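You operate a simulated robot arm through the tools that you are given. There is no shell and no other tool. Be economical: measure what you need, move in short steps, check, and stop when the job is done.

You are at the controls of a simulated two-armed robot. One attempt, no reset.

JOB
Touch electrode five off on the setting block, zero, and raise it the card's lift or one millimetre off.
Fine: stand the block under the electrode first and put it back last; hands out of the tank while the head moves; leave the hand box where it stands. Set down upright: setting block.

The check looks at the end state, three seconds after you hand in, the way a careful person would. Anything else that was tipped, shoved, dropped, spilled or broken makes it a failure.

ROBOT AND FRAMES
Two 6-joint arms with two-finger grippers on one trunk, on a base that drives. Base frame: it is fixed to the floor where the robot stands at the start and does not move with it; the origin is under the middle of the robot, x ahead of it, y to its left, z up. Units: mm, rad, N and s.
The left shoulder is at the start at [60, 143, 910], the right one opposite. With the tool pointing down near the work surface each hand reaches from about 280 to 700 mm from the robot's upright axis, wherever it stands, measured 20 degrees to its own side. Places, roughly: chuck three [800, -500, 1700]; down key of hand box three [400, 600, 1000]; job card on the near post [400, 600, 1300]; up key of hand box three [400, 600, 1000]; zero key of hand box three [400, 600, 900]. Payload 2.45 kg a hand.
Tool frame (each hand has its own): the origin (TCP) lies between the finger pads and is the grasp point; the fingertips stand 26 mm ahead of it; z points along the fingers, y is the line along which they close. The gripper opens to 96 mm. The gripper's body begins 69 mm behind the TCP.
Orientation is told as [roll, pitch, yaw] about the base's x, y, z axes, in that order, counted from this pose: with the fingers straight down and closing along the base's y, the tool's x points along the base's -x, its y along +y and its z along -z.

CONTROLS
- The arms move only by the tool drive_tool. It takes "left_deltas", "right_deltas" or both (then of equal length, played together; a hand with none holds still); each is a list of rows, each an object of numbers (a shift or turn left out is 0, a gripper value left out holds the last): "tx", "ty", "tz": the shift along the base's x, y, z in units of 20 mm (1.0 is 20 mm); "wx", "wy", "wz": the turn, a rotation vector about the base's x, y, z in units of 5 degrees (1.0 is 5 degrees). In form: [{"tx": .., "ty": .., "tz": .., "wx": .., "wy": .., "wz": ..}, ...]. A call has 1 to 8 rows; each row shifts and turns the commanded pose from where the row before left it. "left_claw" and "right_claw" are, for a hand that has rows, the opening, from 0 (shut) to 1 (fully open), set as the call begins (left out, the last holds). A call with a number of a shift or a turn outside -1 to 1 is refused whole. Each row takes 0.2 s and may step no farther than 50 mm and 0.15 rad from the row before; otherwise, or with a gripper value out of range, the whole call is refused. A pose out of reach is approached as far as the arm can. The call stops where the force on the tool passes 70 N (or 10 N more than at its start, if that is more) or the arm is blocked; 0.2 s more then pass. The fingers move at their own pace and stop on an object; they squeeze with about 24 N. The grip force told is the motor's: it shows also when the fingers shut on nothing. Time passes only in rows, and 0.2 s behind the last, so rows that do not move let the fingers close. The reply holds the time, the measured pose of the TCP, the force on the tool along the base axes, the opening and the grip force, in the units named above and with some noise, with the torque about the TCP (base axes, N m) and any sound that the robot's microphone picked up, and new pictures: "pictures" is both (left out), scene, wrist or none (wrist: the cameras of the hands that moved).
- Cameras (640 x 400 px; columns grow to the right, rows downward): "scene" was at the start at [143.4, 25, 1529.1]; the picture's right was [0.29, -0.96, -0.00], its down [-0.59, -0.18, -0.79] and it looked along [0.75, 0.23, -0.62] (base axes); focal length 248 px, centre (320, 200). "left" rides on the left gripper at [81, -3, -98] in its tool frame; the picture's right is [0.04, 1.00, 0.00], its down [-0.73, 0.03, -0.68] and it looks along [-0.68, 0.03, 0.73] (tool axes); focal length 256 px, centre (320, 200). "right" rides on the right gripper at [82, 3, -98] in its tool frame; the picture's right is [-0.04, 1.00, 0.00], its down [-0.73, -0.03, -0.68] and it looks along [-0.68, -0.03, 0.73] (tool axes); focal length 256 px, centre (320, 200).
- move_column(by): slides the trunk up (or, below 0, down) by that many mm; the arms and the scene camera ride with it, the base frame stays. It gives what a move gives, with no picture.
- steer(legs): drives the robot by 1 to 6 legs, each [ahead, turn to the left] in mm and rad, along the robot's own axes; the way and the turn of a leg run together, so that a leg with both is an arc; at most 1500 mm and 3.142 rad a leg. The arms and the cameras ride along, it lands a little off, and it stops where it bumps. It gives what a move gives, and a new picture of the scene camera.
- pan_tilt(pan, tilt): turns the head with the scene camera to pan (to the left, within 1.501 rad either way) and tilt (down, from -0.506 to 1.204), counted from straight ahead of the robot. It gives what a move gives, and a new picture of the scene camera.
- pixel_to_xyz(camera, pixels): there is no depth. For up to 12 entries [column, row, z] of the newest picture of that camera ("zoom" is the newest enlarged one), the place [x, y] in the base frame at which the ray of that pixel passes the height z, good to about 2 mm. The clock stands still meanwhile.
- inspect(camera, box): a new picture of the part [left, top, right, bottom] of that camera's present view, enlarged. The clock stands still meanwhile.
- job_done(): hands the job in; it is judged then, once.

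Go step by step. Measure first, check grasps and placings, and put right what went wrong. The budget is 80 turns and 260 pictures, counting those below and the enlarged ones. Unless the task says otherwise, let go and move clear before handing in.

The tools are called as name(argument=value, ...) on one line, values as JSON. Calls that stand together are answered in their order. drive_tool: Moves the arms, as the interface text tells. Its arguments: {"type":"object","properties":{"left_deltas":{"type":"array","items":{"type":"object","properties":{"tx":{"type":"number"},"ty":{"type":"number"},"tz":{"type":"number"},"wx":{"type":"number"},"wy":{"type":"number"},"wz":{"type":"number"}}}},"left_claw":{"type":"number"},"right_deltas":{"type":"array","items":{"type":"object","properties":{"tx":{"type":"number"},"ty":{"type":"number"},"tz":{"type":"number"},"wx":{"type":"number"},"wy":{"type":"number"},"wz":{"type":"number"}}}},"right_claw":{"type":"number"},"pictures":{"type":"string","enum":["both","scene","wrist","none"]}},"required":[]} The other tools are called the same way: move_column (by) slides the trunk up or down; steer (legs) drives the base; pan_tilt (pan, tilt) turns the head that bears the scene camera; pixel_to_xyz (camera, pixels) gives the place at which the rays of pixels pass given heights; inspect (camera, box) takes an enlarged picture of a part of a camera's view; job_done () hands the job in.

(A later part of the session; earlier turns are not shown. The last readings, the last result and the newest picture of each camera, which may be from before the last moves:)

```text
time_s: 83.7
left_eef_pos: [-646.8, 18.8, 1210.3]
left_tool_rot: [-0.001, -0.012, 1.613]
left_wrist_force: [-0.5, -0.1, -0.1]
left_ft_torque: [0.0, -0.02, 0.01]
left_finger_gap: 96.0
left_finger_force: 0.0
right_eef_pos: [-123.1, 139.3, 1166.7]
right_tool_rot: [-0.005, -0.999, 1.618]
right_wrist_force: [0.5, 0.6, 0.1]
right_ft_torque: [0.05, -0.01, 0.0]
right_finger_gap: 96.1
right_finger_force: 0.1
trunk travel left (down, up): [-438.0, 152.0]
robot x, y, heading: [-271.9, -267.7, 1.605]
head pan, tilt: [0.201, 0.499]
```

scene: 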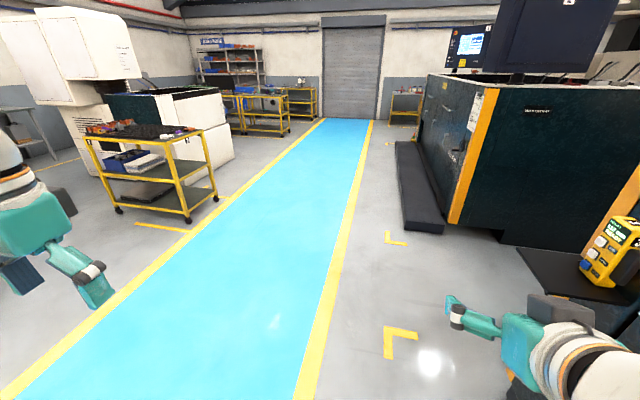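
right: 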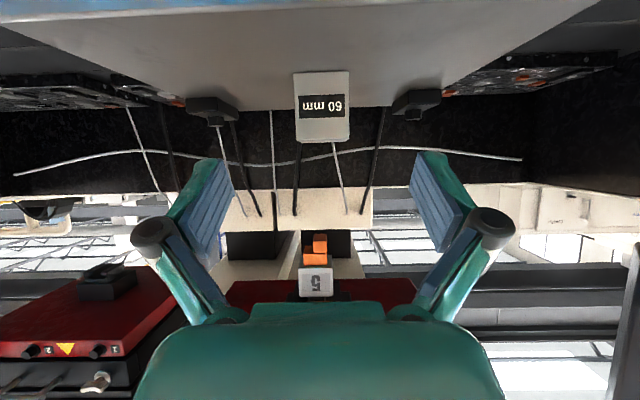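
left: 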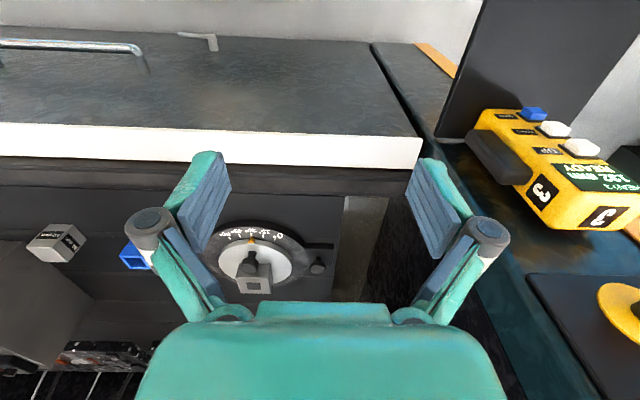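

The turn was effectively complete (heading 1.6) but reported blocked. I'll look to the right side before driving on.

pan_tilt(pan=-1.4, tilt=0.9)

pan_tilt(pan=1.5, tilt=0.9)

```text
time_s: 85.4
left_eef_pos: [-647.2, 17.4, 1210.7]
left_tool_rot: [-0.002, -0.01, 1.613]
left_wrist_force: [-0.3, 0.8, 0.5]
left_ft_torque: [-0.01, -0.02, 0.0]
left_finger_gap: 95.9
left_finger_force: 0.1
right_eef_pos: [-121.9, 140.1, 1165.8]
right_tool_rot: [-0.005, -0.998, 1.615]
right_wrist_force: [-0.6, 0.2, -0.4]
right_ft_torque: [-0.03, -0.03, -0.02]
right_finger_gap: 96.0
right_finger_force: 0.0
trunk travel left (down, up): [-438.0, 152.0]
robot x, y, heading: [-276.2, -264.6, 1.602]
head pan, tilt: [-1.4, 0.901]
```

scene: 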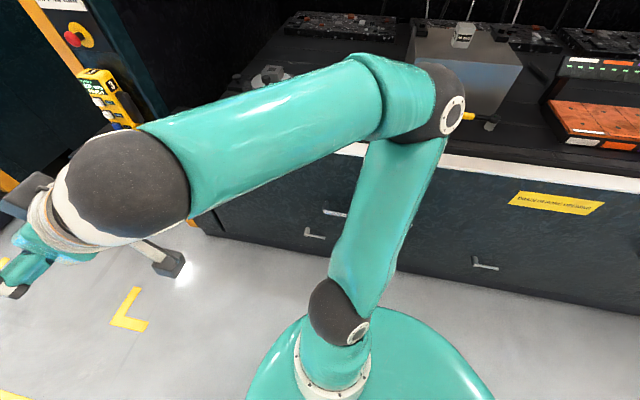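

```text
time_s: 87.9
left_eef_pos: [-648.1, 18.3, 1210.4]
left_tool_rot: [-0.002, -0.011, 1.613]
left_wrist_force: [0.2, 0.3, -0.3]
left_ft_torque: [0.01, -0.01, 0.0]
left_finger_gap: 95.9
left_finger_force: 0.0
right_eef_pos: [-121.8, 139.3, 1166.2]
right_tool_rot: [-0.005, -0.997, 1.615]
right_wrist_force: [0.7, 0.7, 0.1]
right_ft_torque: [0.0, 0.0, 0.06]
right_finger_gap: 95.7
right_finger_force: 0.1
trunk travel left (down, up): [-438.0, 152.0]
robot x, y, heading: [-274.3, -264.9, 1.605]
head pan, tilt: [1.499, 0.901]
```

scene: 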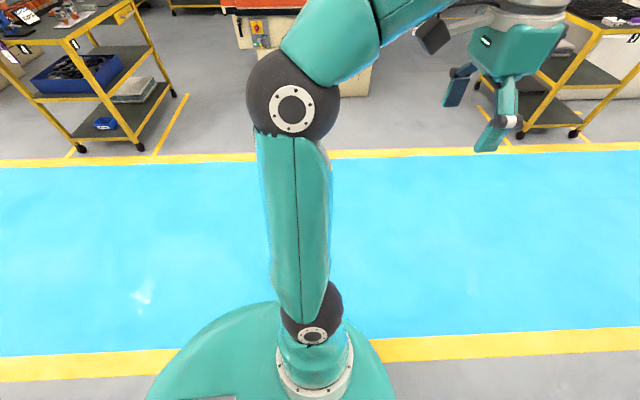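

Nothing is in contact on either side and the way ahead along y is clear. Driving on and turning back to face the post.

steer(legs=[[690, 0], [0, -1.6]])

pan_tilt(pan=0.3, tilt=0.6)

```text
time_s: 96.1
left_eef_pos: [1.5, 759.2, 1210.9]
left_tool_rot: [-0.002, -0.012, 0.014]
left_wrist_force: [-1.2, 0.0, 0.1]
left_ft_torque: [0.02, -0.02, 0.04]
left_finger_gap: 95.9
left_finger_force: 0.1
right_eef_pos: [109.2, 232.0, 1166.5]
right_tool_rot: [0.0, -0.998, 0.014]
right_wrist_force: [-0.4, -0.5, -0.3]
right_ft_torque: [0.04, -0.01, 0.02]
right_finger_gap: 95.6
right_finger_force: 0.0
trunk travel left (down, up): [-438.0, 152.0]
robot x, y, heading: [-292.7, 424.7, 0.01]
head pan, tilt: [1.499, 0.901]
stopped in leg 2: the robot was blocked; the commanded pose is now the measured one
```

scene: 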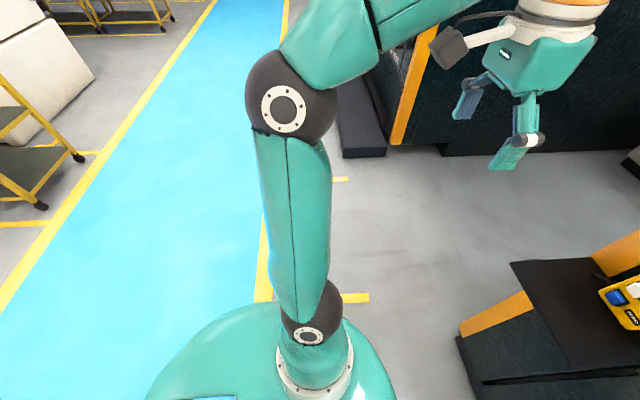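

```text
time_s: 97.5
left_eef_pos: [2.6, 761.6, 1210.1]
left_tool_rot: [-0.001, -0.013, 0.017]
left_wrist_force: [-0.4, 0.4, -0.6]
left_ft_torque: [0.01, 0.05, -0.01]
left_finger_gap: 96.0
left_finger_force: 0.0
right_eef_pos: [109.1, 233.5, 1164.8]
right_tool_rot: [-0.003, -0.999, 0.018]
right_wrist_force: [0.2, 0.2, 0.0]
right_ft_torque: [0.04, 0.0, -0.02]
right_finger_gap: 95.7
right_finger_force: 0.0
trunk travel left (down, up): [-438.0, 152.0]
robot x, y, heading: [-292.5, 422.8, 0.01]
head pan, tilt: [0.3, 0.6]
```

scene: 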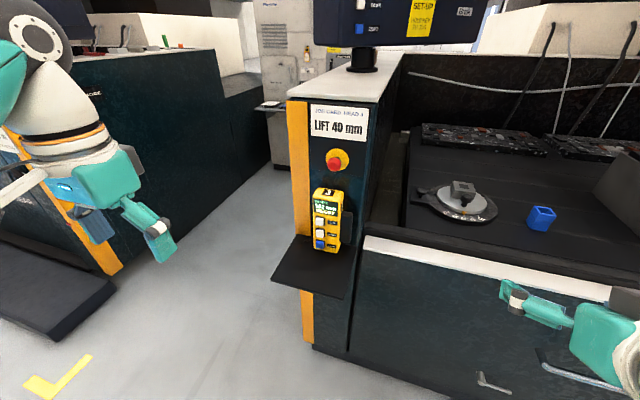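

Now facing the post: hand box 3 stands at (327,220) on its shelf with the keys facing me, E-stop at (337,160) above. I'll zoom in, measure, and drive forward.

inspect(camera="scene", box=[270, 170, 390, 300])

steer(legs=[[170, 0]])

inspect(camera="scene", box=[220, 150, 420, 400])

```text
3.08 times, centred on (330, 235) of scene
```

zoom: 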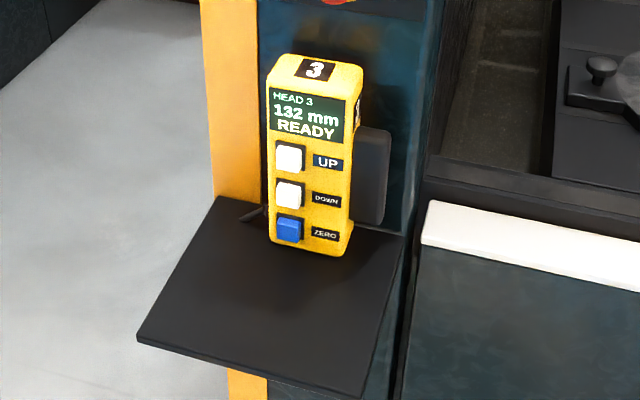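

```text
time_s: 99.0
left_eef_pos: [174.9, 763.0, 1210.9]
left_tool_rot: [-0.004, -0.009, 0.016]
left_wrist_force: [0.3, 0.0, -0.8]
left_ft_torque: [0.04, 0.04, -0.01]
left_finger_gap: 96.1
left_finger_force: 0.1
right_eef_pos: [283.0, 234.2, 1165.3]
right_tool_rot: [-0.004, -0.997, 0.017]
right_wrist_force: [0.3, -0.2, -0.8]
right_ft_torque: [0.03, 0.0, -0.01]
right_finger_gap: 96.2
right_finger_force: 0.1
trunk travel left (down, up): [-438.0, 152.0]
robot x, y, heading: [-123.5, 431.3, 0.012]
head pan, tilt: [0.3, 0.6]
```

scene: 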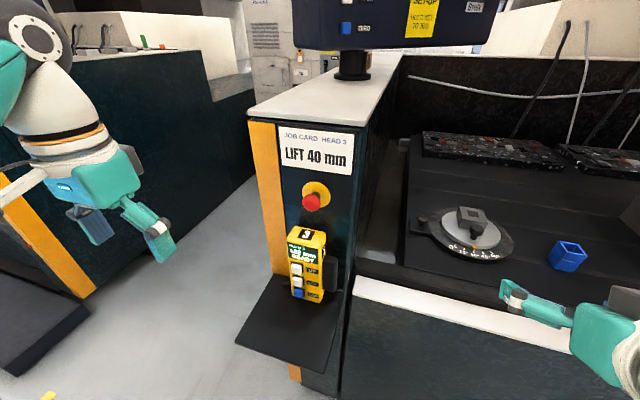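

```text
1.60 times, centred on (320, 275) of scene
```

zoom: 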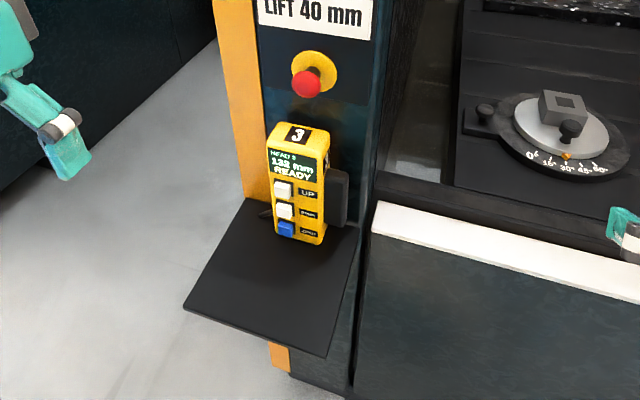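

Check the key rays at the predicted heights and the shelf extents.

pixel_to_xyz(camera="zoom", pixels=[[283, 189, 1007], [285, 211, 963], [286, 229, 918], [283, 189, 970], [285, 211, 940], [286, 229, 900], [300, 245, 890], [300, 245, 880], [185, 308, 880], [326, 356, 880], [314, 86, 1080]])

drive_tool(left_deltas=[{"ty": -0.9, "wy": -1}, {"ty": -0.9, "wy": -1}, {"ty": -0.9, "wy": -1}, {"ty": -0.9, "wy": -1}, {"ty": -0.9, "wy": -1}, {"ty": -0.9, "wy": -1}, {"ty": -0.9, "wy": -1}, {"ty": -0.9, "wy": -1}], left_claw=0, pictures="wrist")

```text
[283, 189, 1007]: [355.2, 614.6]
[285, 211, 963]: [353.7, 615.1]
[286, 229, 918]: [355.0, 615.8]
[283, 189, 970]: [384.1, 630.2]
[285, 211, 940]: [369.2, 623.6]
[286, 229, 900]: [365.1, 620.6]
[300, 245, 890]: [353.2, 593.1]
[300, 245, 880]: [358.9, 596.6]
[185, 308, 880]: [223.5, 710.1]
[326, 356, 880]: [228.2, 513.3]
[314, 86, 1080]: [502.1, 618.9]
```

```text
time_s: 100.8
left_eef_pos: [172.6, 618.9, 1212.3]
left_tool_rot: [-0.019, -0.71, 0.023]
left_wrist_force: [0.3, 1.1, -0.4]
left_ft_torque: [-0.05, -0.02, 0.02]
left_finger_gap: 0.0
left_finger_force: 23.8
right_eef_pos: [280.0, 234.0, 1166.7]
right_tool_rot: [-0.004, -1.0, 0.018]
right_wrist_force: [-0.5, -0.9, 0.6]
right_ft_torque: [0.01, -0.03, -0.01]
right_finger_gap: 96.1
right_finger_force: 0.0
trunk travel left (down, up): [-438.0, 152.0]
robot x, y, heading: [-120.3, 424.7, 0.014]
head pan, tilt: [0.3, 0.6]
```

left: 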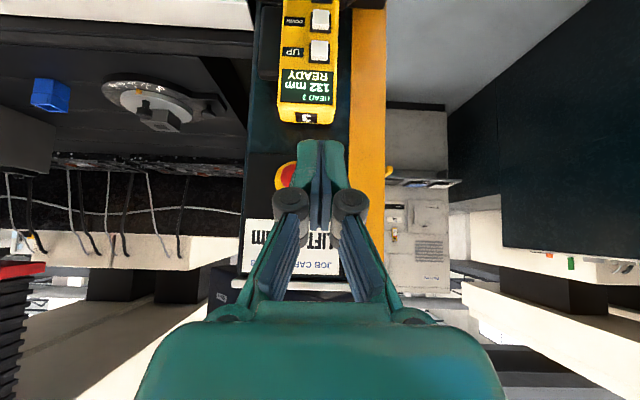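

The rays agree: keys at x≈354, y≈615, z 1007/963/918. I'll bring the left finger to a pre-press position in front of the DOWN key.

drive_tool(left_deltas=[{"tz": -1, "tx": 0.5, "wy": -0.9, "ty": -0.1}, {"tz": -1, "tx": 0.5, "ty": -0.1}, {"tz": -1, "tx": 0.5}, {"tz": -1, "tx": 0.5}, {"tz": -1, "tx": 0.5}, {"tz": -1, "tx": 0.5}, {"tz": -1, "tx": 0.5}, {"tz": -1, "tx": 0.5}], pictures="none")

drive_tool(left_deltas=[{"tz": -1, "tx": 0.5}, {"tz": -1, "tx": 0.5}, {"tz": -1, "tx": 0.5}, {"tz": -0.95, "tx": 0.5}], pictures="both")

inspect(camera="left", box=[220, 0, 420, 160])

```text
time_s: 102.6
left_eef_pos: [254.5, 616.5, 1050.8]
left_tool_rot: [-0.019, -0.787, 0.022]
left_wrist_force: [0.0, 0.2, -0.6]
left_ft_torque: [0.01, 0.0, -0.01]
left_finger_gap: 0.2
left_finger_force: 24.1
right_eef_pos: [280.2, 234.3, 1166.9]
right_tool_rot: [-0.004, -0.998, 0.018]
right_wrist_force: [0.4, -0.2, -0.2]
right_ft_torque: [0.04, 0.0, 0.0]
right_finger_gap: 96.2
right_finger_force: 0.0
trunk travel left (down, up): [-438.0, 152.0]
robot x, y, heading: [-121.8, 430.0, 0.011]
head pan, tilt: [0.3, 0.6]
```

```text
time_s: 103.6
left_eef_pos: [294.4, 615.0, 969.7]
left_tool_rot: [-0.018, -0.786, 0.023]
left_wrist_force: [-0.3, -0.1, 0.0]
left_ft_torque: [-0.01, 0.01, 0.0]
left_finger_gap: 0.1
left_finger_force: 24.2
right_eef_pos: [280.9, 235.2, 1167.0]
right_tool_rot: [-0.003, -1.0, 0.018]
right_wrist_force: [0.1, 0.2, 0.9]
right_ft_torque: [-0.03, 0.02, 0.0]
right_finger_gap: 96.0
right_finger_force: 0.0
trunk travel left (down, up): [-438.0, 152.0]
robot x, y, heading: [-120.6, 430.8, 0.012]
head pan, tilt: [0.3, 0.6]
```

scene: 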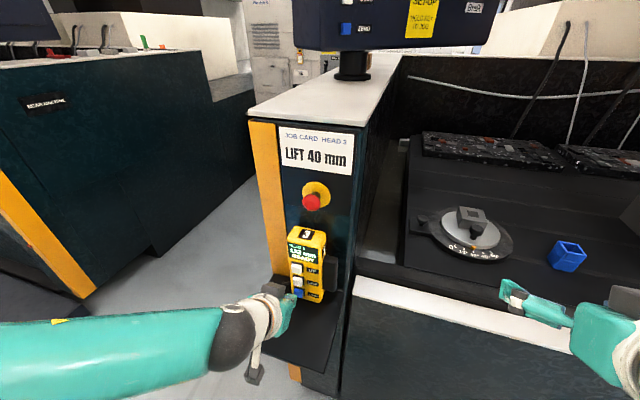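
left: 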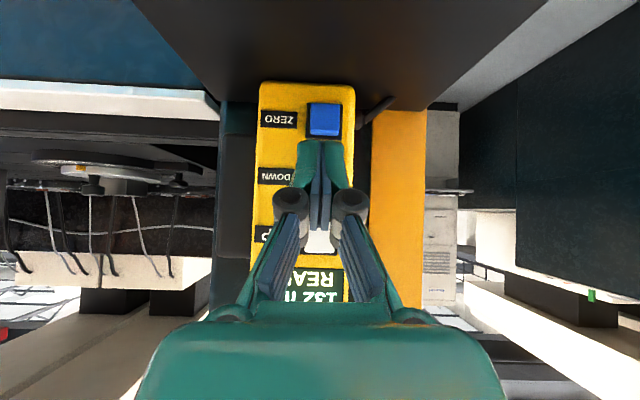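

```text
2.50 times, centred on (320, 80) of left
```

zoom: 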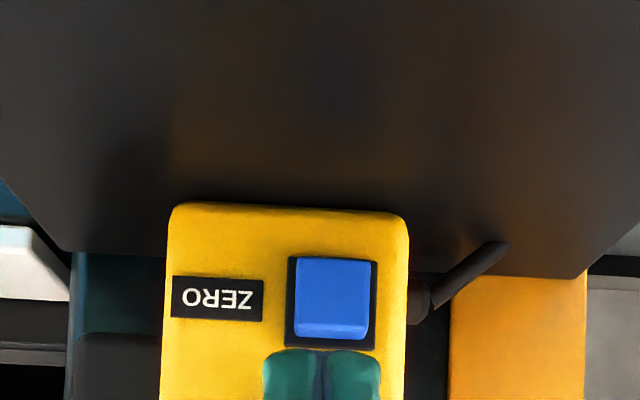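

The finger is lined up with the DOWN key's column (321 vs 324). I'll advance 26 mm, then press in small increments while watching force and display.

drive_tool(left_deltas=[{"tx": 0.6, "tz": 0.1}, {"tx": 0.5, "tz": 0.1}, {"tx": 0.2}, {}], pictures="none")

drive_tool(left_deltas=[{"tx": 0.1}, {"tx": 0.1}], pictures="none")

inspect(camera="scene", box=[270, 210, 350, 310])

```text
time_s: 104.6
left_eef_pos: [320.6, 614.0, 975.5]
left_tool_rot: [-0.018, -0.787, 0.023]
left_wrist_force: [-0.2, 0.5, 0.3]
left_ft_torque: [0.01, 0.02, 0.02]
left_finger_gap: 0.1
left_finger_force: 24.3
right_eef_pos: [280.2, 235.5, 1165.7]
right_tool_rot: [-0.003, -0.999, 0.018]
right_wrist_force: [0.4, 0.4, -0.1]
right_ft_torque: [-0.01, -0.02, -0.01]
right_finger_gap: 96.1
right_finger_force: 0.1
trunk travel left (down, up): [-438.0, 152.0]
robot x, y, heading: [-122.9, 428.8, 0.012]
head pan, tilt: [0.3, 0.6]
```

```text
time_s: 105.2
left_eef_pos: [323.2, 614.5, 975.4]
left_tool_rot: [-0.02, -0.787, 0.022]
left_wrist_force: [0.5, 0.9, -0.5]
left_ft_torque: [0.02, -0.01, -0.02]
left_finger_gap: 0.0
left_finger_force: 24.4
right_eef_pos: [279.9, 234.8, 1167.0]
right_tool_rot: [-0.005, -0.999, 0.017]
right_wrist_force: [-0.3, 0.0, 0.1]
right_ft_torque: [-0.01, 0.01, 0.0]
right_finger_gap: 96.2
right_finger_force: 0.1
trunk travel left (down, up): [-438.0, 152.0]
robot x, y, heading: [-120.1, 426.0, 0.013]
head pan, tilt: [0.3, 0.6]
```

```text
4.00 times, centred on (310, 260) of scene
```

zoom: 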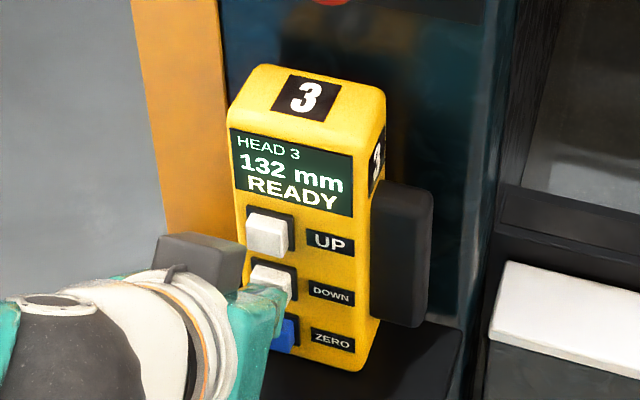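

The display reads clearly and the finger is just in front of DOWN. Pressing in small steps.

drive_tool(left_deltas=[{"tx": 0.1}, {"tx": 0.1}], pictures="none")

drive_tool(left_deltas=[{"tx": 0.08}], pictures="none")

inspect(camera="scene", box=[270, 210, 350, 310])

```text
time_s: 105.8
left_eef_pos: [326.6, 616.1, 975.6]
left_tool_rot: [-0.019, -0.788, 0.023]
left_wrist_force: [0.1, 0.5, 0.3]
left_ft_torque: [0.03, -0.03, 0.01]
left_finger_gap: 0.2
left_finger_force: 24.0
right_eef_pos: [280.6, 234.2, 1167.2]
right_tool_rot: [-0.004, -1.001, 0.018]
right_wrist_force: [-1.1, -0.9, 0.1]
right_ft_torque: [-0.01, 0.0, 0.01]
right_finger_gap: 96.2
right_finger_force: 0.0
trunk travel left (down, up): [-438.0, 152.0]
robot x, y, heading: [-120.2, 432.2, 0.01]
head pan, tilt: [0.3, 0.6]
```

```text
time_s: 106.2
left_eef_pos: [329.0, 615.9, 975.1]
left_tool_rot: [-0.018, -0.787, 0.022]
left_wrist_force: [-0.5, 0.4, -0.1]
left_ft_torque: [-0.05, -0.01, -0.03]
left_finger_gap: 6.1
left_finger_force: 23.9
right_eef_pos: [279.5, 235.2, 1166.3]
right_tool_rot: [-0.003, -0.999, 0.018]
right_wrist_force: [-0.4, -0.3, 0.2]
right_ft_torque: [0.0, 0.0, 0.01]
right_finger_gap: 96.0
right_finger_force: 0.1
trunk travel left (down, up): [-438.0, 152.0]
robot x, y, heading: [-122.6, 427.1, 0.012]
head pan, tilt: [0.3, 0.6]
```

```text
4.00 times, centred on (310, 260) of scene
```

zoom: 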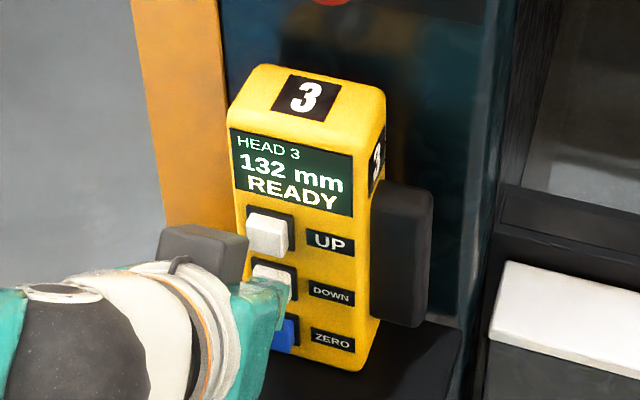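

The gap reads 6 mm, so the fingertips have just met the key. I'll press a little further.

drive_tool(left_deltas=[{"tx": 0.06}], pictures="none")

inspect(camera="scene", box=[270, 210, 350, 310])

inspect(camera="left", box=[240, 80, 400, 240])

```text
time_s: 106.6
left_eef_pos: [330.1, 615.3, 975.2]
left_tool_rot: [-0.017, -0.787, 0.023]
left_wrist_force: [-1.3, -0.6, -0.3]
left_ft_torque: [0.02, 0.0, 0.02]
left_finger_gap: 6.0
left_finger_force: 24.8
right_eef_pos: [279.6, 234.7, 1165.9]
right_tool_rot: [-0.005, -1.0, 0.016]
right_wrist_force: [-0.2, -0.9, 0.2]
right_ft_torque: [-0.01, 0.04, -0.03]
right_finger_gap: 96.0
right_finger_force: 0.1
trunk travel left (down, up): [-438.0, 152.0]
robot x, y, heading: [-120.6, 429.5, 0.009]
head pan, tilt: [0.3, 0.6]
heard: click
```

```text
4.00 times, centred on (310, 260) of scene
```

zoom: 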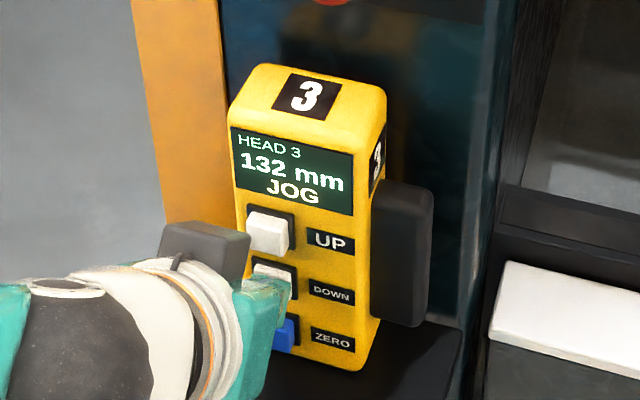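

```text
2.50 times, centred on (320, 160) of left
```

zoom: 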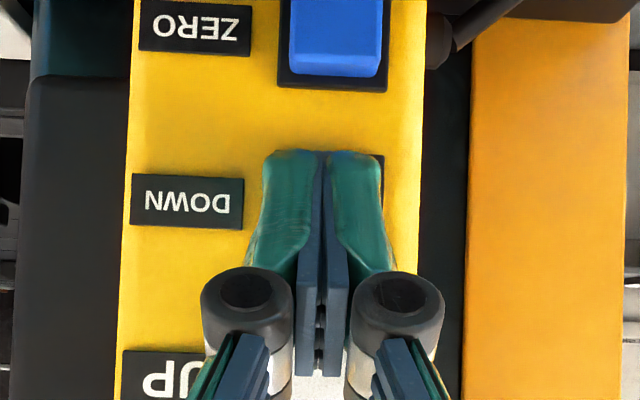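

Click: the status is JOG, so the key is held with only ~1 N of force. I'll hold briefly to gauge the speed.

drive_tool(left_deltas=[{}, {}, {}, {}], pictures="none")

inspect(camera="scene", box=[270, 210, 350, 310])

```text
time_s: 107.6
left_eef_pos: [329.4, 614.5, 975.5]
left_tool_rot: [-0.017, -0.787, 0.023]
left_wrist_force: [-1.6, 1.3, 0.3]
left_ft_torque: [-0.03, 0.0, -0.02]
left_finger_gap: 5.8
left_finger_force: 23.5
right_eef_pos: [279.1, 235.5, 1166.8]
right_tool_rot: [-0.004, -0.999, 0.018]
right_wrist_force: [0.7, 0.2, 0.6]
right_ft_torque: [-0.01, 0.02, 0.06]
right_finger_gap: 95.7
right_finger_force: 0.0
trunk travel left (down, up): [-438.0, 152.0]
robot x, y, heading: [-121.1, 425.5, 0.012]
head pan, tilt: [0.3, 0.6]
```

```text
4.00 times, centred on (310, 260) of scene
```

zoom: 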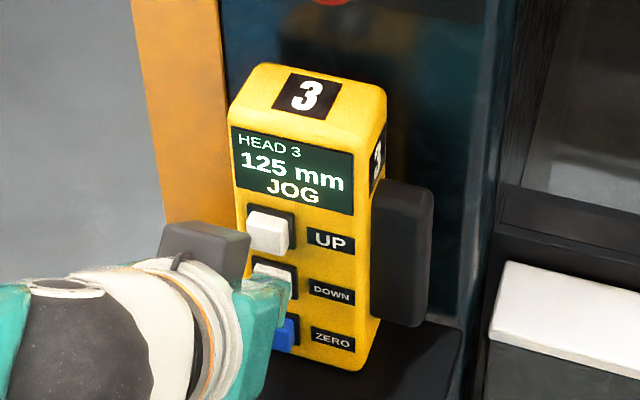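

About 7 mm/s. Touch is expected near a reading of ~16. I'll hold through several calls, staying well short of that.

drive_tool(left_deltas=[{}, {}, {}, {}, {}, {}, {}, {}], pictures="none")

drive_tool(left_deltas=[{}, {}, {}, {}, {}, {}, {}, {}], pictures="none")

drive_tool(left_deltas=[{}, {}, {}, {}, {}, {}, {}, {}], pictures="none")

inspect(camera="scene", box=[270, 210, 350, 310])

```text
time_s: 109.4
left_eef_pos: [330.3, 616.2, 976.4]
left_tool_rot: [-0.018, -0.785, 0.024]
left_wrist_force: [-0.4, 0.1, -0.3]
left_ft_torque: [-0.02, 0.02, 0.03]
left_finger_gap: 6.0
left_finger_force: 24.0
right_eef_pos: [280.9, 234.3, 1166.6]
right_tool_rot: [-0.003, -0.999, 0.018]
right_wrist_force: [1.0, 0.3, -0.5]
right_ft_torque: [-0.01, 0.02, 0.0]
right_finger_gap: 96.0
right_finger_force: 0.1
trunk travel left (down, up): [-438.0, 152.0]
robot x, y, heading: [-123.0, 430.6, 0.012]
head pan, tilt: [0.3, 0.6]
```

```text
time_s: 111.2
left_eef_pos: [329.9, 615.7, 975.2]
left_tool_rot: [-0.016, -0.788, 0.023]
left_wrist_force: [-0.7, -0.4, 0.4]
left_ft_torque: [0.0, 0.0, 0.02]
left_finger_gap: 5.9
left_finger_force: 24.3
right_eef_pos: [280.0, 235.7, 1166.6]
right_tool_rot: [-0.004, -0.997, 0.017]
right_wrist_force: [0.7, -0.3, 0.3]
right_ft_torque: [-0.01, 0.0, 0.0]
right_finger_gap: 95.8
right_finger_force: 0.0
trunk travel left (down, up): [-438.0, 152.0]
robot x, y, heading: [-118.1, 428.4, 0.009]
head pan, tilt: [0.3, 0.6]
```

```text
time_s: 113.0
left_eef_pos: [330.2, 615.2, 975.0]
left_tool_rot: [-0.017, -0.788, 0.023]
left_wrist_force: [-0.5, -0.1, 0.3]
left_ft_torque: [-0.02, 0.02, 0.02]
left_finger_gap: 5.9
left_finger_force: 24.0
right_eef_pos: [279.3, 234.0, 1165.8]
right_tool_rot: [-0.002, -0.997, 0.017]
right_wrist_force: [0.1, -0.6, -0.4]
right_ft_torque: [-0.03, 0.02, -0.02]
right_finger_gap: 96.2
right_finger_force: 0.1
trunk travel left (down, up): [-438.0, 152.0]
robot x, y, heading: [-119.8, 429.5, 0.011]
head pan, tilt: [0.3, 0.6]
```

```text
4.00 times, centred on (310, 260) of scene
```

zoom: 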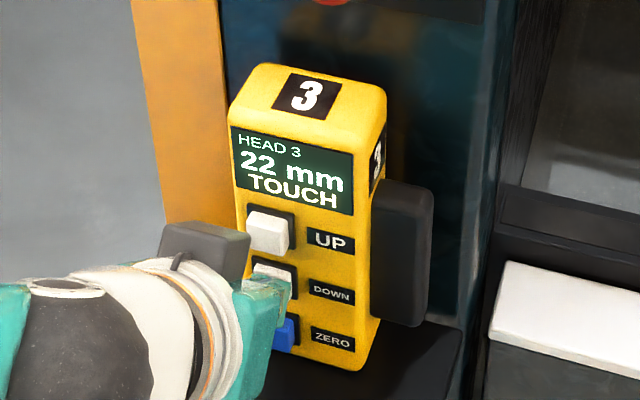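

TOUCH at 22 mm: the sense stopped the head, near the reading I expected. I'll release DOWN now and check the block under the electrode.

drive_tool(left_deltas=[{"tx": -0.6}, {"tx": -0.8}], pictures="none")

inspect(camera="scene", box=[270, 210, 350, 310])

pan_tilt(pan=-0.5, tilt=0.4)

inspect(camera="scene", box=[240, 60, 440, 200])

```text
time_s: 113.6
left_eef_pos: [301.1, 615.1, 976.7]
left_tool_rot: [-0.018, -0.79, 0.021]
left_wrist_force: [1.1, 0.4, -0.3]
left_ft_torque: [0.02, -0.03, 0.03]
left_finger_gap: 0.0
left_finger_force: 24.2
right_eef_pos: [279.1, 235.0, 1167.0]
right_tool_rot: [-0.003, -0.999, 0.017]
right_wrist_force: [-0.2, -0.9, -0.4]
right_ft_torque: [0.01, 0.0, 0.0]
right_finger_gap: 95.8
right_finger_force: 0.1
trunk travel left (down, up): [-438.0, 152.0]
robot x, y, heading: [-123.0, 430.0, 0.014]
head pan, tilt: [0.3, 0.6]
```

```text
4.00 times, centred on (310, 260) of scene
```

zoom: 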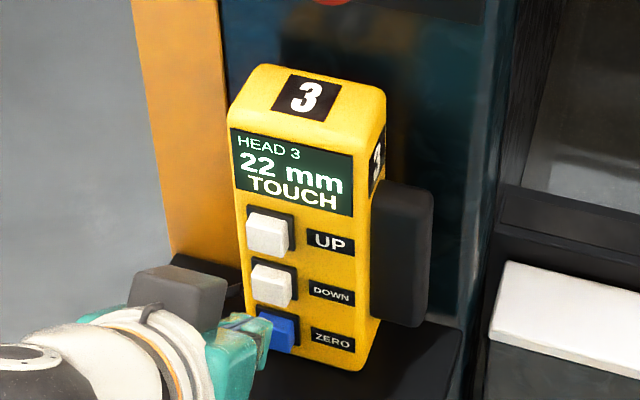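

```text
time_s: 114.7
left_eef_pos: [303.0, 614.2, 976.8]
left_tool_rot: [-0.018, -0.787, 0.021]
left_wrist_force: [0.6, 1.1, 0.4]
left_ft_torque: [-0.03, -0.02, -0.01]
left_finger_gap: 0.2
left_finger_force: 24.4
right_eef_pos: [280.1, 234.1, 1166.7]
right_tool_rot: [-0.002, -0.999, 0.017]
right_wrist_force: [-0.1, -0.1, -0.4]
right_ft_torque: [0.01, -0.01, 0.03]
right_finger_gap: 96.1
right_finger_force: 0.1
trunk travel left (down, up): [-438.0, 152.0]
robot x, y, heading: [-122.6, 428.6, 0.013]
head pan, tilt: [-0.499, 0.4]
```

scene: 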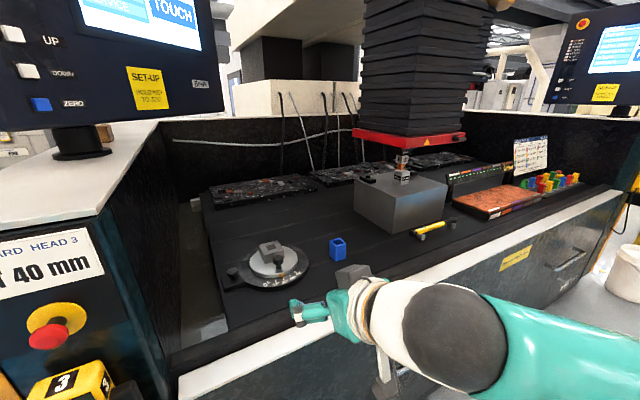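

```text
2.86 times, centred on (340, 130) of scene
```

zoom: 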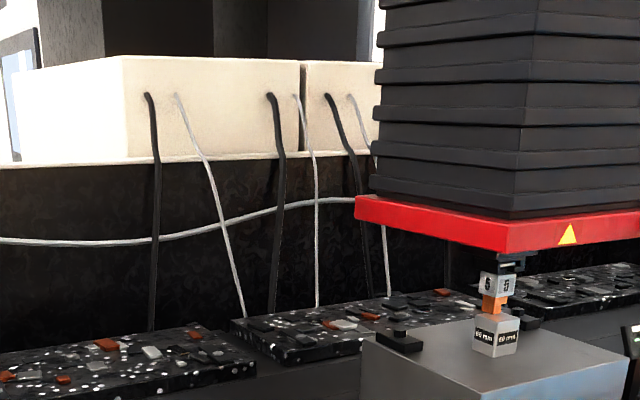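

The electrode rests on the block's top, seen at zoom (495,315). Moving down to the ZERO key, then pressing gently.

drive_tool(left_deltas=[{"tz": -0.8}, {"tz": -0.8}, {"tz": -0.75}, {"tx": 0.5}, {"tx": 0.5}, {"tx": 0.2}], pictures="none")

pan_tilt(pan=0.3, tilt=0.6)

inspect(camera="scene", box=[270, 210, 350, 310])

```text
time_s: 116.1
left_eef_pos: [331.4, 614.2, 932.8]
left_tool_rot: [-0.019, -0.786, 0.022]
left_wrist_force: [-1.4, -0.7, -0.2]
left_ft_torque: [-0.02, -0.02, -0.01]
left_finger_gap: 5.8
left_finger_force: 24.2
left hand out of reach, approached as far as the arm can: row 3
right_eef_pos: [280.1, 234.1, 1167.6]
right_tool_rot: [-0.003, -0.997, 0.017]
right_wrist_force: [0.0, 0.1, -0.1]
right_ft_torque: [0.05, 0.02, -0.02]
right_finger_gap: 96.1
right_finger_force: 0.1
trunk travel left (down, up): [-438.0, 152.0]
robot x, y, heading: [-121.3, 425.9, 0.012]
head pan, tilt: [-0.499, 0.4]
heard: click
```

```text
time_s: 117.2
left_eef_pos: [332.1, 613.8, 932.4]
left_tool_rot: [-0.018, -0.788, 0.021]
left_wrist_force: [-1.6, 0.3, -0.8]
left_ft_torque: [0.03, -0.01, 0.02]
left_finger_gap: 0.0
left_finger_force: 23.9
right_eef_pos: [279.5, 234.4, 1166.9]
right_tool_rot: [-0.004, -0.998, 0.019]
right_wrist_force: [0.4, -0.4, -0.4]
right_ft_torque: [-0.02, -0.05, 0.03]
right_finger_gap: 96.1
right_finger_force: 0.0
trunk travel left (down, up): [-438.0, 152.0]
robot x, y, heading: [-121.9, 428.3, 0.01]
head pan, tilt: [0.3, 0.6]
```

scene: 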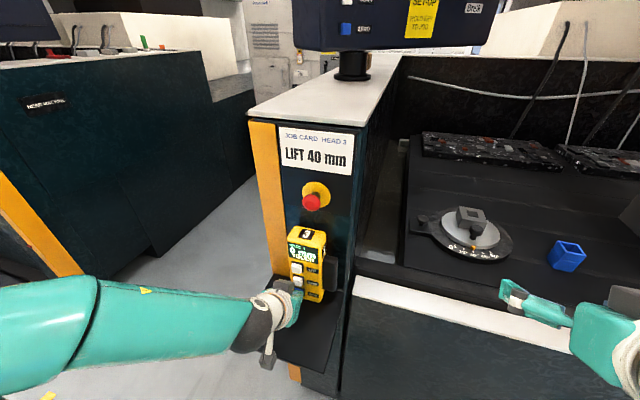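

```text
4.00 times, centred on (310, 260) of scene
```

zoom: 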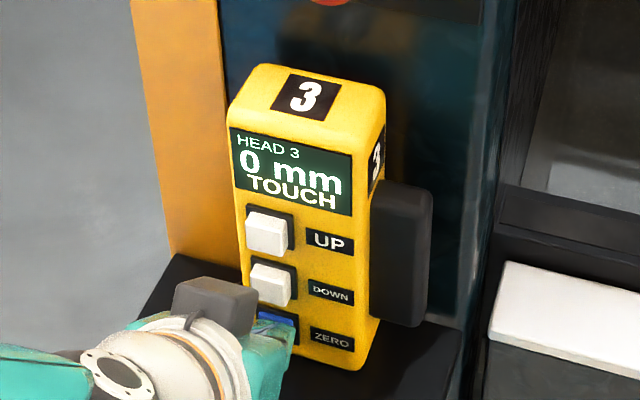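

Zeroed: "0 mm TOUCH". Releasing, then moving up to just in front of the UP key.

drive_tool(left_deltas=[{"tx": -0.8}, {"tx": -0.8}, {"tz": 1}, {"tz": 1}, {"tz": 1}, {"tz": 1}, {"tz": 0.25, "tx": 0.6}, {"tx": 0.5}], pictures="none")

inspect(camera="scene", box=[270, 210, 350, 310])

```text
time_s: 119.0
left_eef_pos: [325.7, 615.6, 1020.5]
left_tool_rot: [-0.017, -0.787, 0.024]
left_wrist_force: [-0.7, 0.2, 0.2]
left_ft_torque: [-0.02, -0.02, -0.01]
left_finger_gap: 0.3
left_finger_force: 24.0
left hand out of reach, approached as far as the arm can: row 2
right_eef_pos: [280.1, 233.7, 1167.7]
right_tool_rot: [-0.002, -0.998, 0.018]
right_wrist_force: [-0.3, -0.1, -0.2]
right_ft_torque: [-0.01, 0.01, 0.01]
right_finger_gap: 96.1
right_finger_force: 0.0
trunk travel left (down, up): [-438.0, 152.0]
robot x, y, heading: [-124.0, 428.8, 0.009]
head pan, tilt: [0.3, 0.6]
```

```text
4.00 times, centred on (310, 260) of scene
```

zoom: 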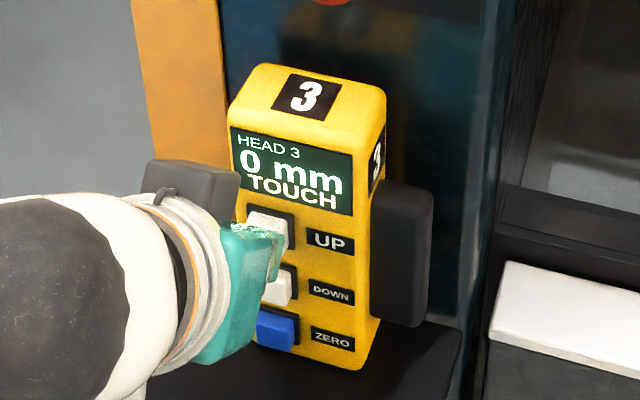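

Aligned with UP. Pressing in by about 4 mm.

drive_tool(left_deltas=[{"tx": 0.22, "tz": -0.1}], pictures="none")

inspect(camera="scene", box=[270, 210, 350, 310])

```text
time_s: 119.4
left_eef_pos: [331.7, 614.5, 1019.2]
left_tool_rot: [-0.017, -0.787, 0.021]
left_wrist_force: [-0.2, -0.5, 0.8]
left_ft_torque: [0.0, 0.0, -0.03]
left_finger_gap: 0.0
left_finger_force: 24.4
right_eef_pos: [281.3, 233.5, 1166.3]
right_tool_rot: [-0.003, -0.997, 0.018]
right_wrist_force: [-0.2, 0.1, -0.2]
right_ft_torque: [0.03, 0.02, 0.01]
right_finger_gap: 96.3
right_finger_force: 0.1
trunk travel left (down, up): [-438.0, 152.0]
robot x, y, heading: [-122.3, 427.4, 0.011]
head pan, tilt: [0.3, 0.6]
heard: click
```

```text
4.00 times, centred on (310, 260) of scene
```

zoom: 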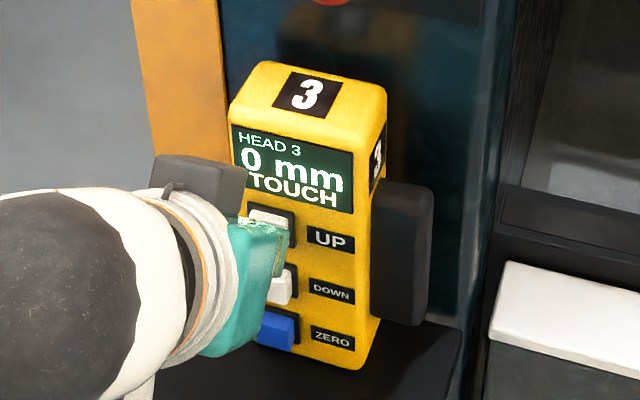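

Click. I'll hold without pressing any deeper.

drive_tool(left_deltas=[{}, {}], pictures="none")

inspect(camera="scene", box=[270, 210, 350, 310])

```text
time_s: 120.0
left_eef_pos: [330.8, 614.2, 1018.6]
left_tool_rot: [-0.016, -0.787, 0.021]
left_wrist_force: [-1.0, -0.2, 0.5]
left_ft_torque: [0.05, -0.01, 0.01]
left_finger_gap: 0.1
left_finger_force: 24.1
right_eef_pos: [280.5, 234.9, 1165.8]
right_tool_rot: [-0.003, -0.998, 0.018]
right_wrist_force: [-0.4, 0.2, -0.5]
right_ft_torque: [0.0, 0.0, -0.01]
right_finger_gap: 96.3
right_finger_force: 0.0
trunk travel left (down, up): [-438.0, 152.0]
robot x, y, heading: [-122.9, 428.6, 0.012]
head pan, tilt: [0.3, 0.6]
```

```text
4.00 times, centred on (310, 260) of scene
```

zoom: 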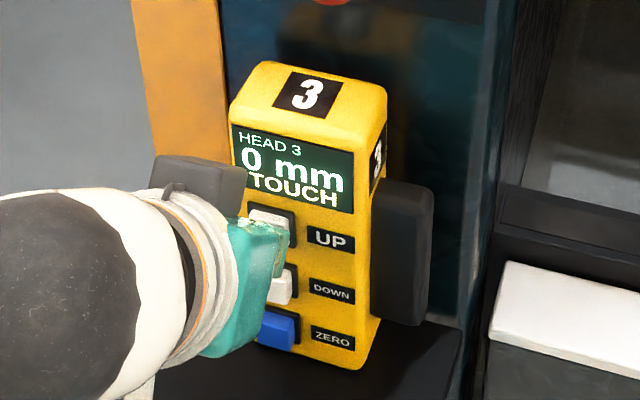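

Still "0 mm TOUCH", so the key isn't fully held. I'll add about 1 mm.

drive_tool(left_deltas=[{"tx": 0.06}], pictures="none")

inspect(camera="scene", box=[270, 210, 350, 310])

inspect(camera="left", box=[240, 80, 400, 240])

```text
time_s: 120.4
left_eef_pos: [331.6, 613.2, 1019.3]
left_tool_rot: [-0.017, -0.787, 0.023]
left_wrist_force: [-0.6, -0.4, 0.3]
left_ft_torque: [-0.01, 0.01, 0.04]
left_finger_gap: 0.0
left_finger_force: 24.0
right_eef_pos: [280.0, 234.7, 1168.1]
right_tool_rot: [-0.005, -0.999, 0.017]
right_wrist_force: [0.0, 0.4, 0.0]
right_ft_torque: [-0.02, -0.01, 0.0]
right_finger_gap: 96.1
right_finger_force: 0.1
trunk travel left (down, up): [-438.0, 152.0]
robot x, y, heading: [-121.3, 431.4, 0.01]
head pan, tilt: [0.3, 0.6]
```

```text
4.00 times, centred on (310, 260) of scene
```

zoom: 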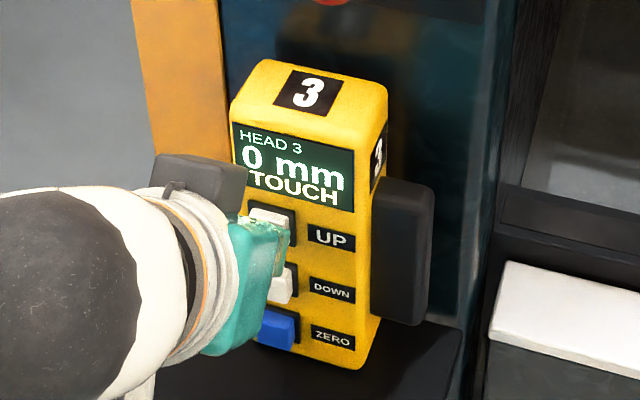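

```text
2.50 times, centred on (320, 160) of left
```

zoom: 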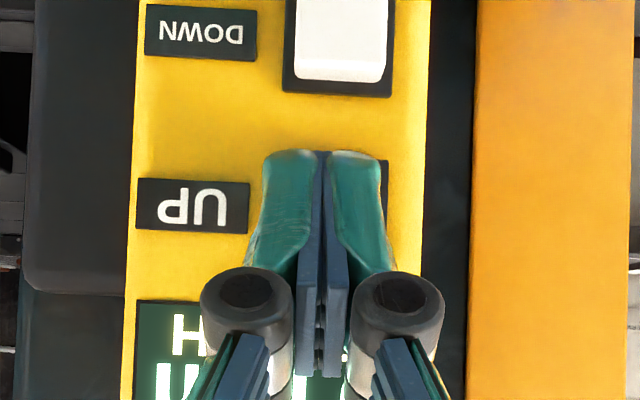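

The box's top edge is creeping back (row 58 vs 65), so I'm rocking it, not pressing. I'll back off at once and check it settles.

drive_tool(left_deltas=[{"tx": -0.2}, {"tx": -0.3}], pictures="none")

inspect(camera="scene", box=[270, 210, 350, 310])

inspect(camera="left", box=[240, 80, 400, 240])

```text
time_s: 121.0
left_eef_pos: [321.3, 614.3, 1017.7]
left_tool_rot: [-0.018, -0.787, 0.023]
left_wrist_force: [1.1, 0.8, 0.5]
left_ft_torque: [0.03, 0.01, -0.01]
left_finger_gap: 0.1
left_finger_force: 23.8
right_eef_pos: [279.9, 234.5, 1167.2]
right_tool_rot: [-0.004, -0.999, 0.017]
right_wrist_force: [0.4, 0.1, -0.1]
right_ft_torque: [-0.03, 0.01, -0.02]
right_finger_gap: 95.7
right_finger_force: 0.1
trunk travel left (down, up): [-438.0, 152.0]
robot x, y, heading: [-125.0, 432.0, 0.008]
head pan, tilt: [0.3, 0.6]
```

```text
4.00 times, centred on (310, 260) of scene
```

zoom: 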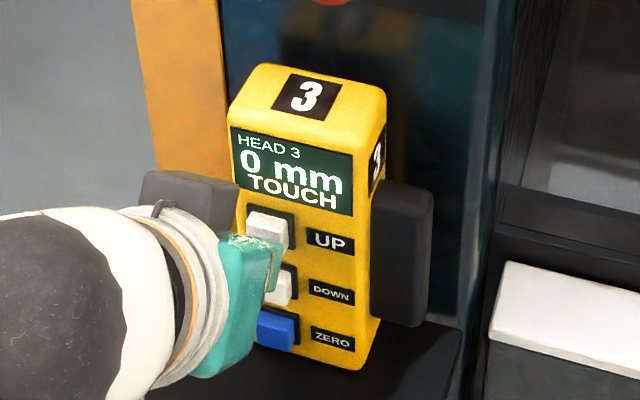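

```text
2.50 times, centred on (320, 160) of left
```

zoom: 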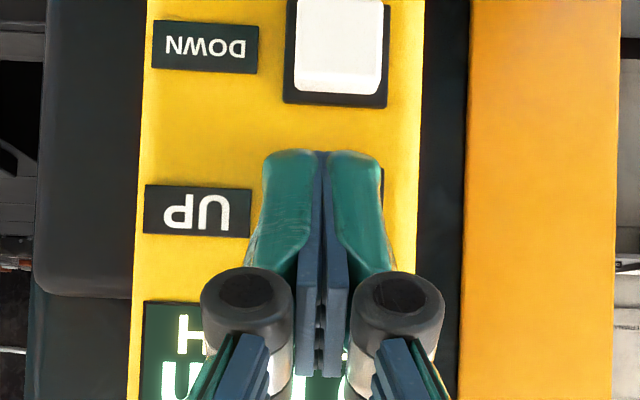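

The box settled exactly back and nothing moved. I'll press UP again from slightly higher while drawing the finger downward, so friction holds the box down instead of rocking it.

drive_tool(left_deltas=[{"tz": 0.3}, {"tx": 0.3}], pictures="none")

drive_tool(left_deltas=[{"tx": 0.05, "tz": -0.06}, {"tx": 0.04, "tz": -0.08}, {"tx": 0.03, "tz": -0.08}], pictures="none")

inspect(camera="scene", box=[270, 210, 350, 310])

```text
time_s: 121.6
left_eef_pos: [329.6, 614.6, 1023.7]
left_tool_rot: [-0.017, -0.789, 0.023]
left_wrist_force: [0.0, 0.1, -0.3]
left_ft_torque: [-0.01, 0.0, -0.03]
left_finger_gap: 5.8
left_finger_force: 24.5
right_eef_pos: [280.2, 234.7, 1165.9]
right_tool_rot: [-0.004, -0.999, 0.017]
right_wrist_force: [-0.5, 0.2, -0.4]
right_ft_torque: [-0.01, 0.0, 0.0]
right_finger_gap: 96.0
right_finger_force: 0.0
trunk travel left (down, up): [-438.0, 152.0]
robot x, y, heading: [-124.2, 430.1, 0.011]
head pan, tilt: [0.3, 0.6]
```

```text
time_s: 122.4
left_eef_pos: [330.3, 614.8, 1018.7]
left_tool_rot: [-0.018, -0.787, 0.023]
left_wrist_force: [-1.1, 0.0, -0.1]
left_ft_torque: [-0.04, 0.01, 0.02]
left_finger_gap: 0.0
left_finger_force: 23.5
right_eef_pos: [279.7, 234.3, 1166.3]
right_tool_rot: [-0.003, -0.997, 0.017]
right_wrist_force: [0.5, 0.0, 0.8]
right_ft_torque: [0.01, -0.04, -0.01]
right_finger_gap: 96.0
right_finger_force: 0.1
trunk travel left (down, up): [-438.0, 152.0]
robot x, y, heading: [-122.1, 431.6, 0.012]
head pan, tilt: [0.3, 0.6]
```

```text
4.00 times, centred on (310, 260) of scene
```

zoom: 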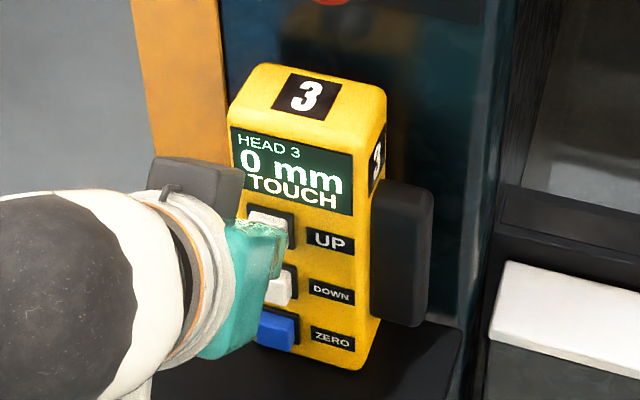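

At z≈1024 the fingers met the key the same way as on the successful DOWN press (gap 6 mm). I'll back out, return to that height, and press straight in slowly.

drive_tool(left_deltas=[{"tx": -0.4}, {"tz": 0.25}, {"tx": 0.36}, {"tx": 0.03}], pictures="none")

drive_tool(left_deltas=[{"tx": 0.05}], pictures="none")

inspect(camera="scene", box=[270, 210, 350, 310])

```text
time_s: 123.4
left_eef_pos: [329.7, 613.6, 1022.3]
left_tool_rot: [-0.018, -0.788, 0.023]
left_wrist_force: [-0.9, 0.2, 0.9]
left_ft_torque: [-0.02, -0.01, 0.02]
left_finger_gap: 5.9
left_finger_force: 23.9
right_eef_pos: [280.2, 233.8, 1167.9]
right_tool_rot: [-0.004, -0.999, 0.016]
right_wrist_force: [-0.1, 0.0, 0.2]
right_ft_torque: [-0.04, 0.02, -0.01]
right_finger_gap: 96.0
right_finger_force: 0.0
trunk travel left (down, up): [-438.0, 152.0]
robot x, y, heading: [-120.3, 428.0, 0.007]
head pan, tilt: [0.3, 0.6]
```

```text
time_s: 123.8
left_eef_pos: [331.7, 613.3, 1024.6]
left_tool_rot: [-0.017, -0.786, 0.022]
left_wrist_force: [-0.9, -1.5, 1.8]
left_ft_torque: [-0.03, 0.01, -0.01]
left_finger_gap: 6.0
left_finger_force: 24.3
right_eef_pos: [280.7, 235.0, 1167.0]
right_tool_rot: [-0.006, -1.0, 0.019]
right_wrist_force: [-0.6, 0.6, -0.1]
right_ft_torque: [0.01, 0.0, -0.03]
right_finger_gap: 96.2
right_finger_force: 0.1
trunk travel left (down, up): [-438.0, 152.0]
robot x, y, heading: [-123.1, 425.1, 0.009]
head pan, tilt: [0.3, 0.6]
```

```text
4.00 times, centred on (310, 260) of scene
```

zoom: 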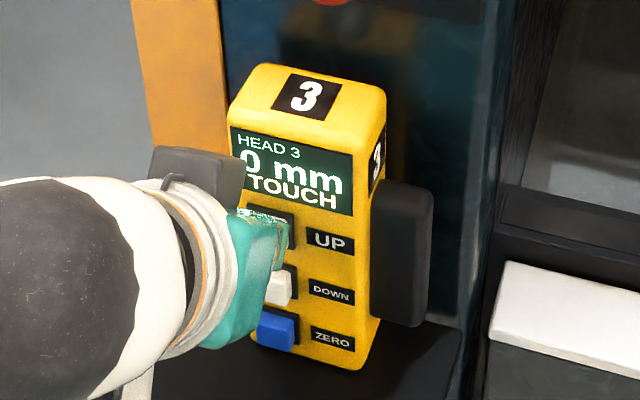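

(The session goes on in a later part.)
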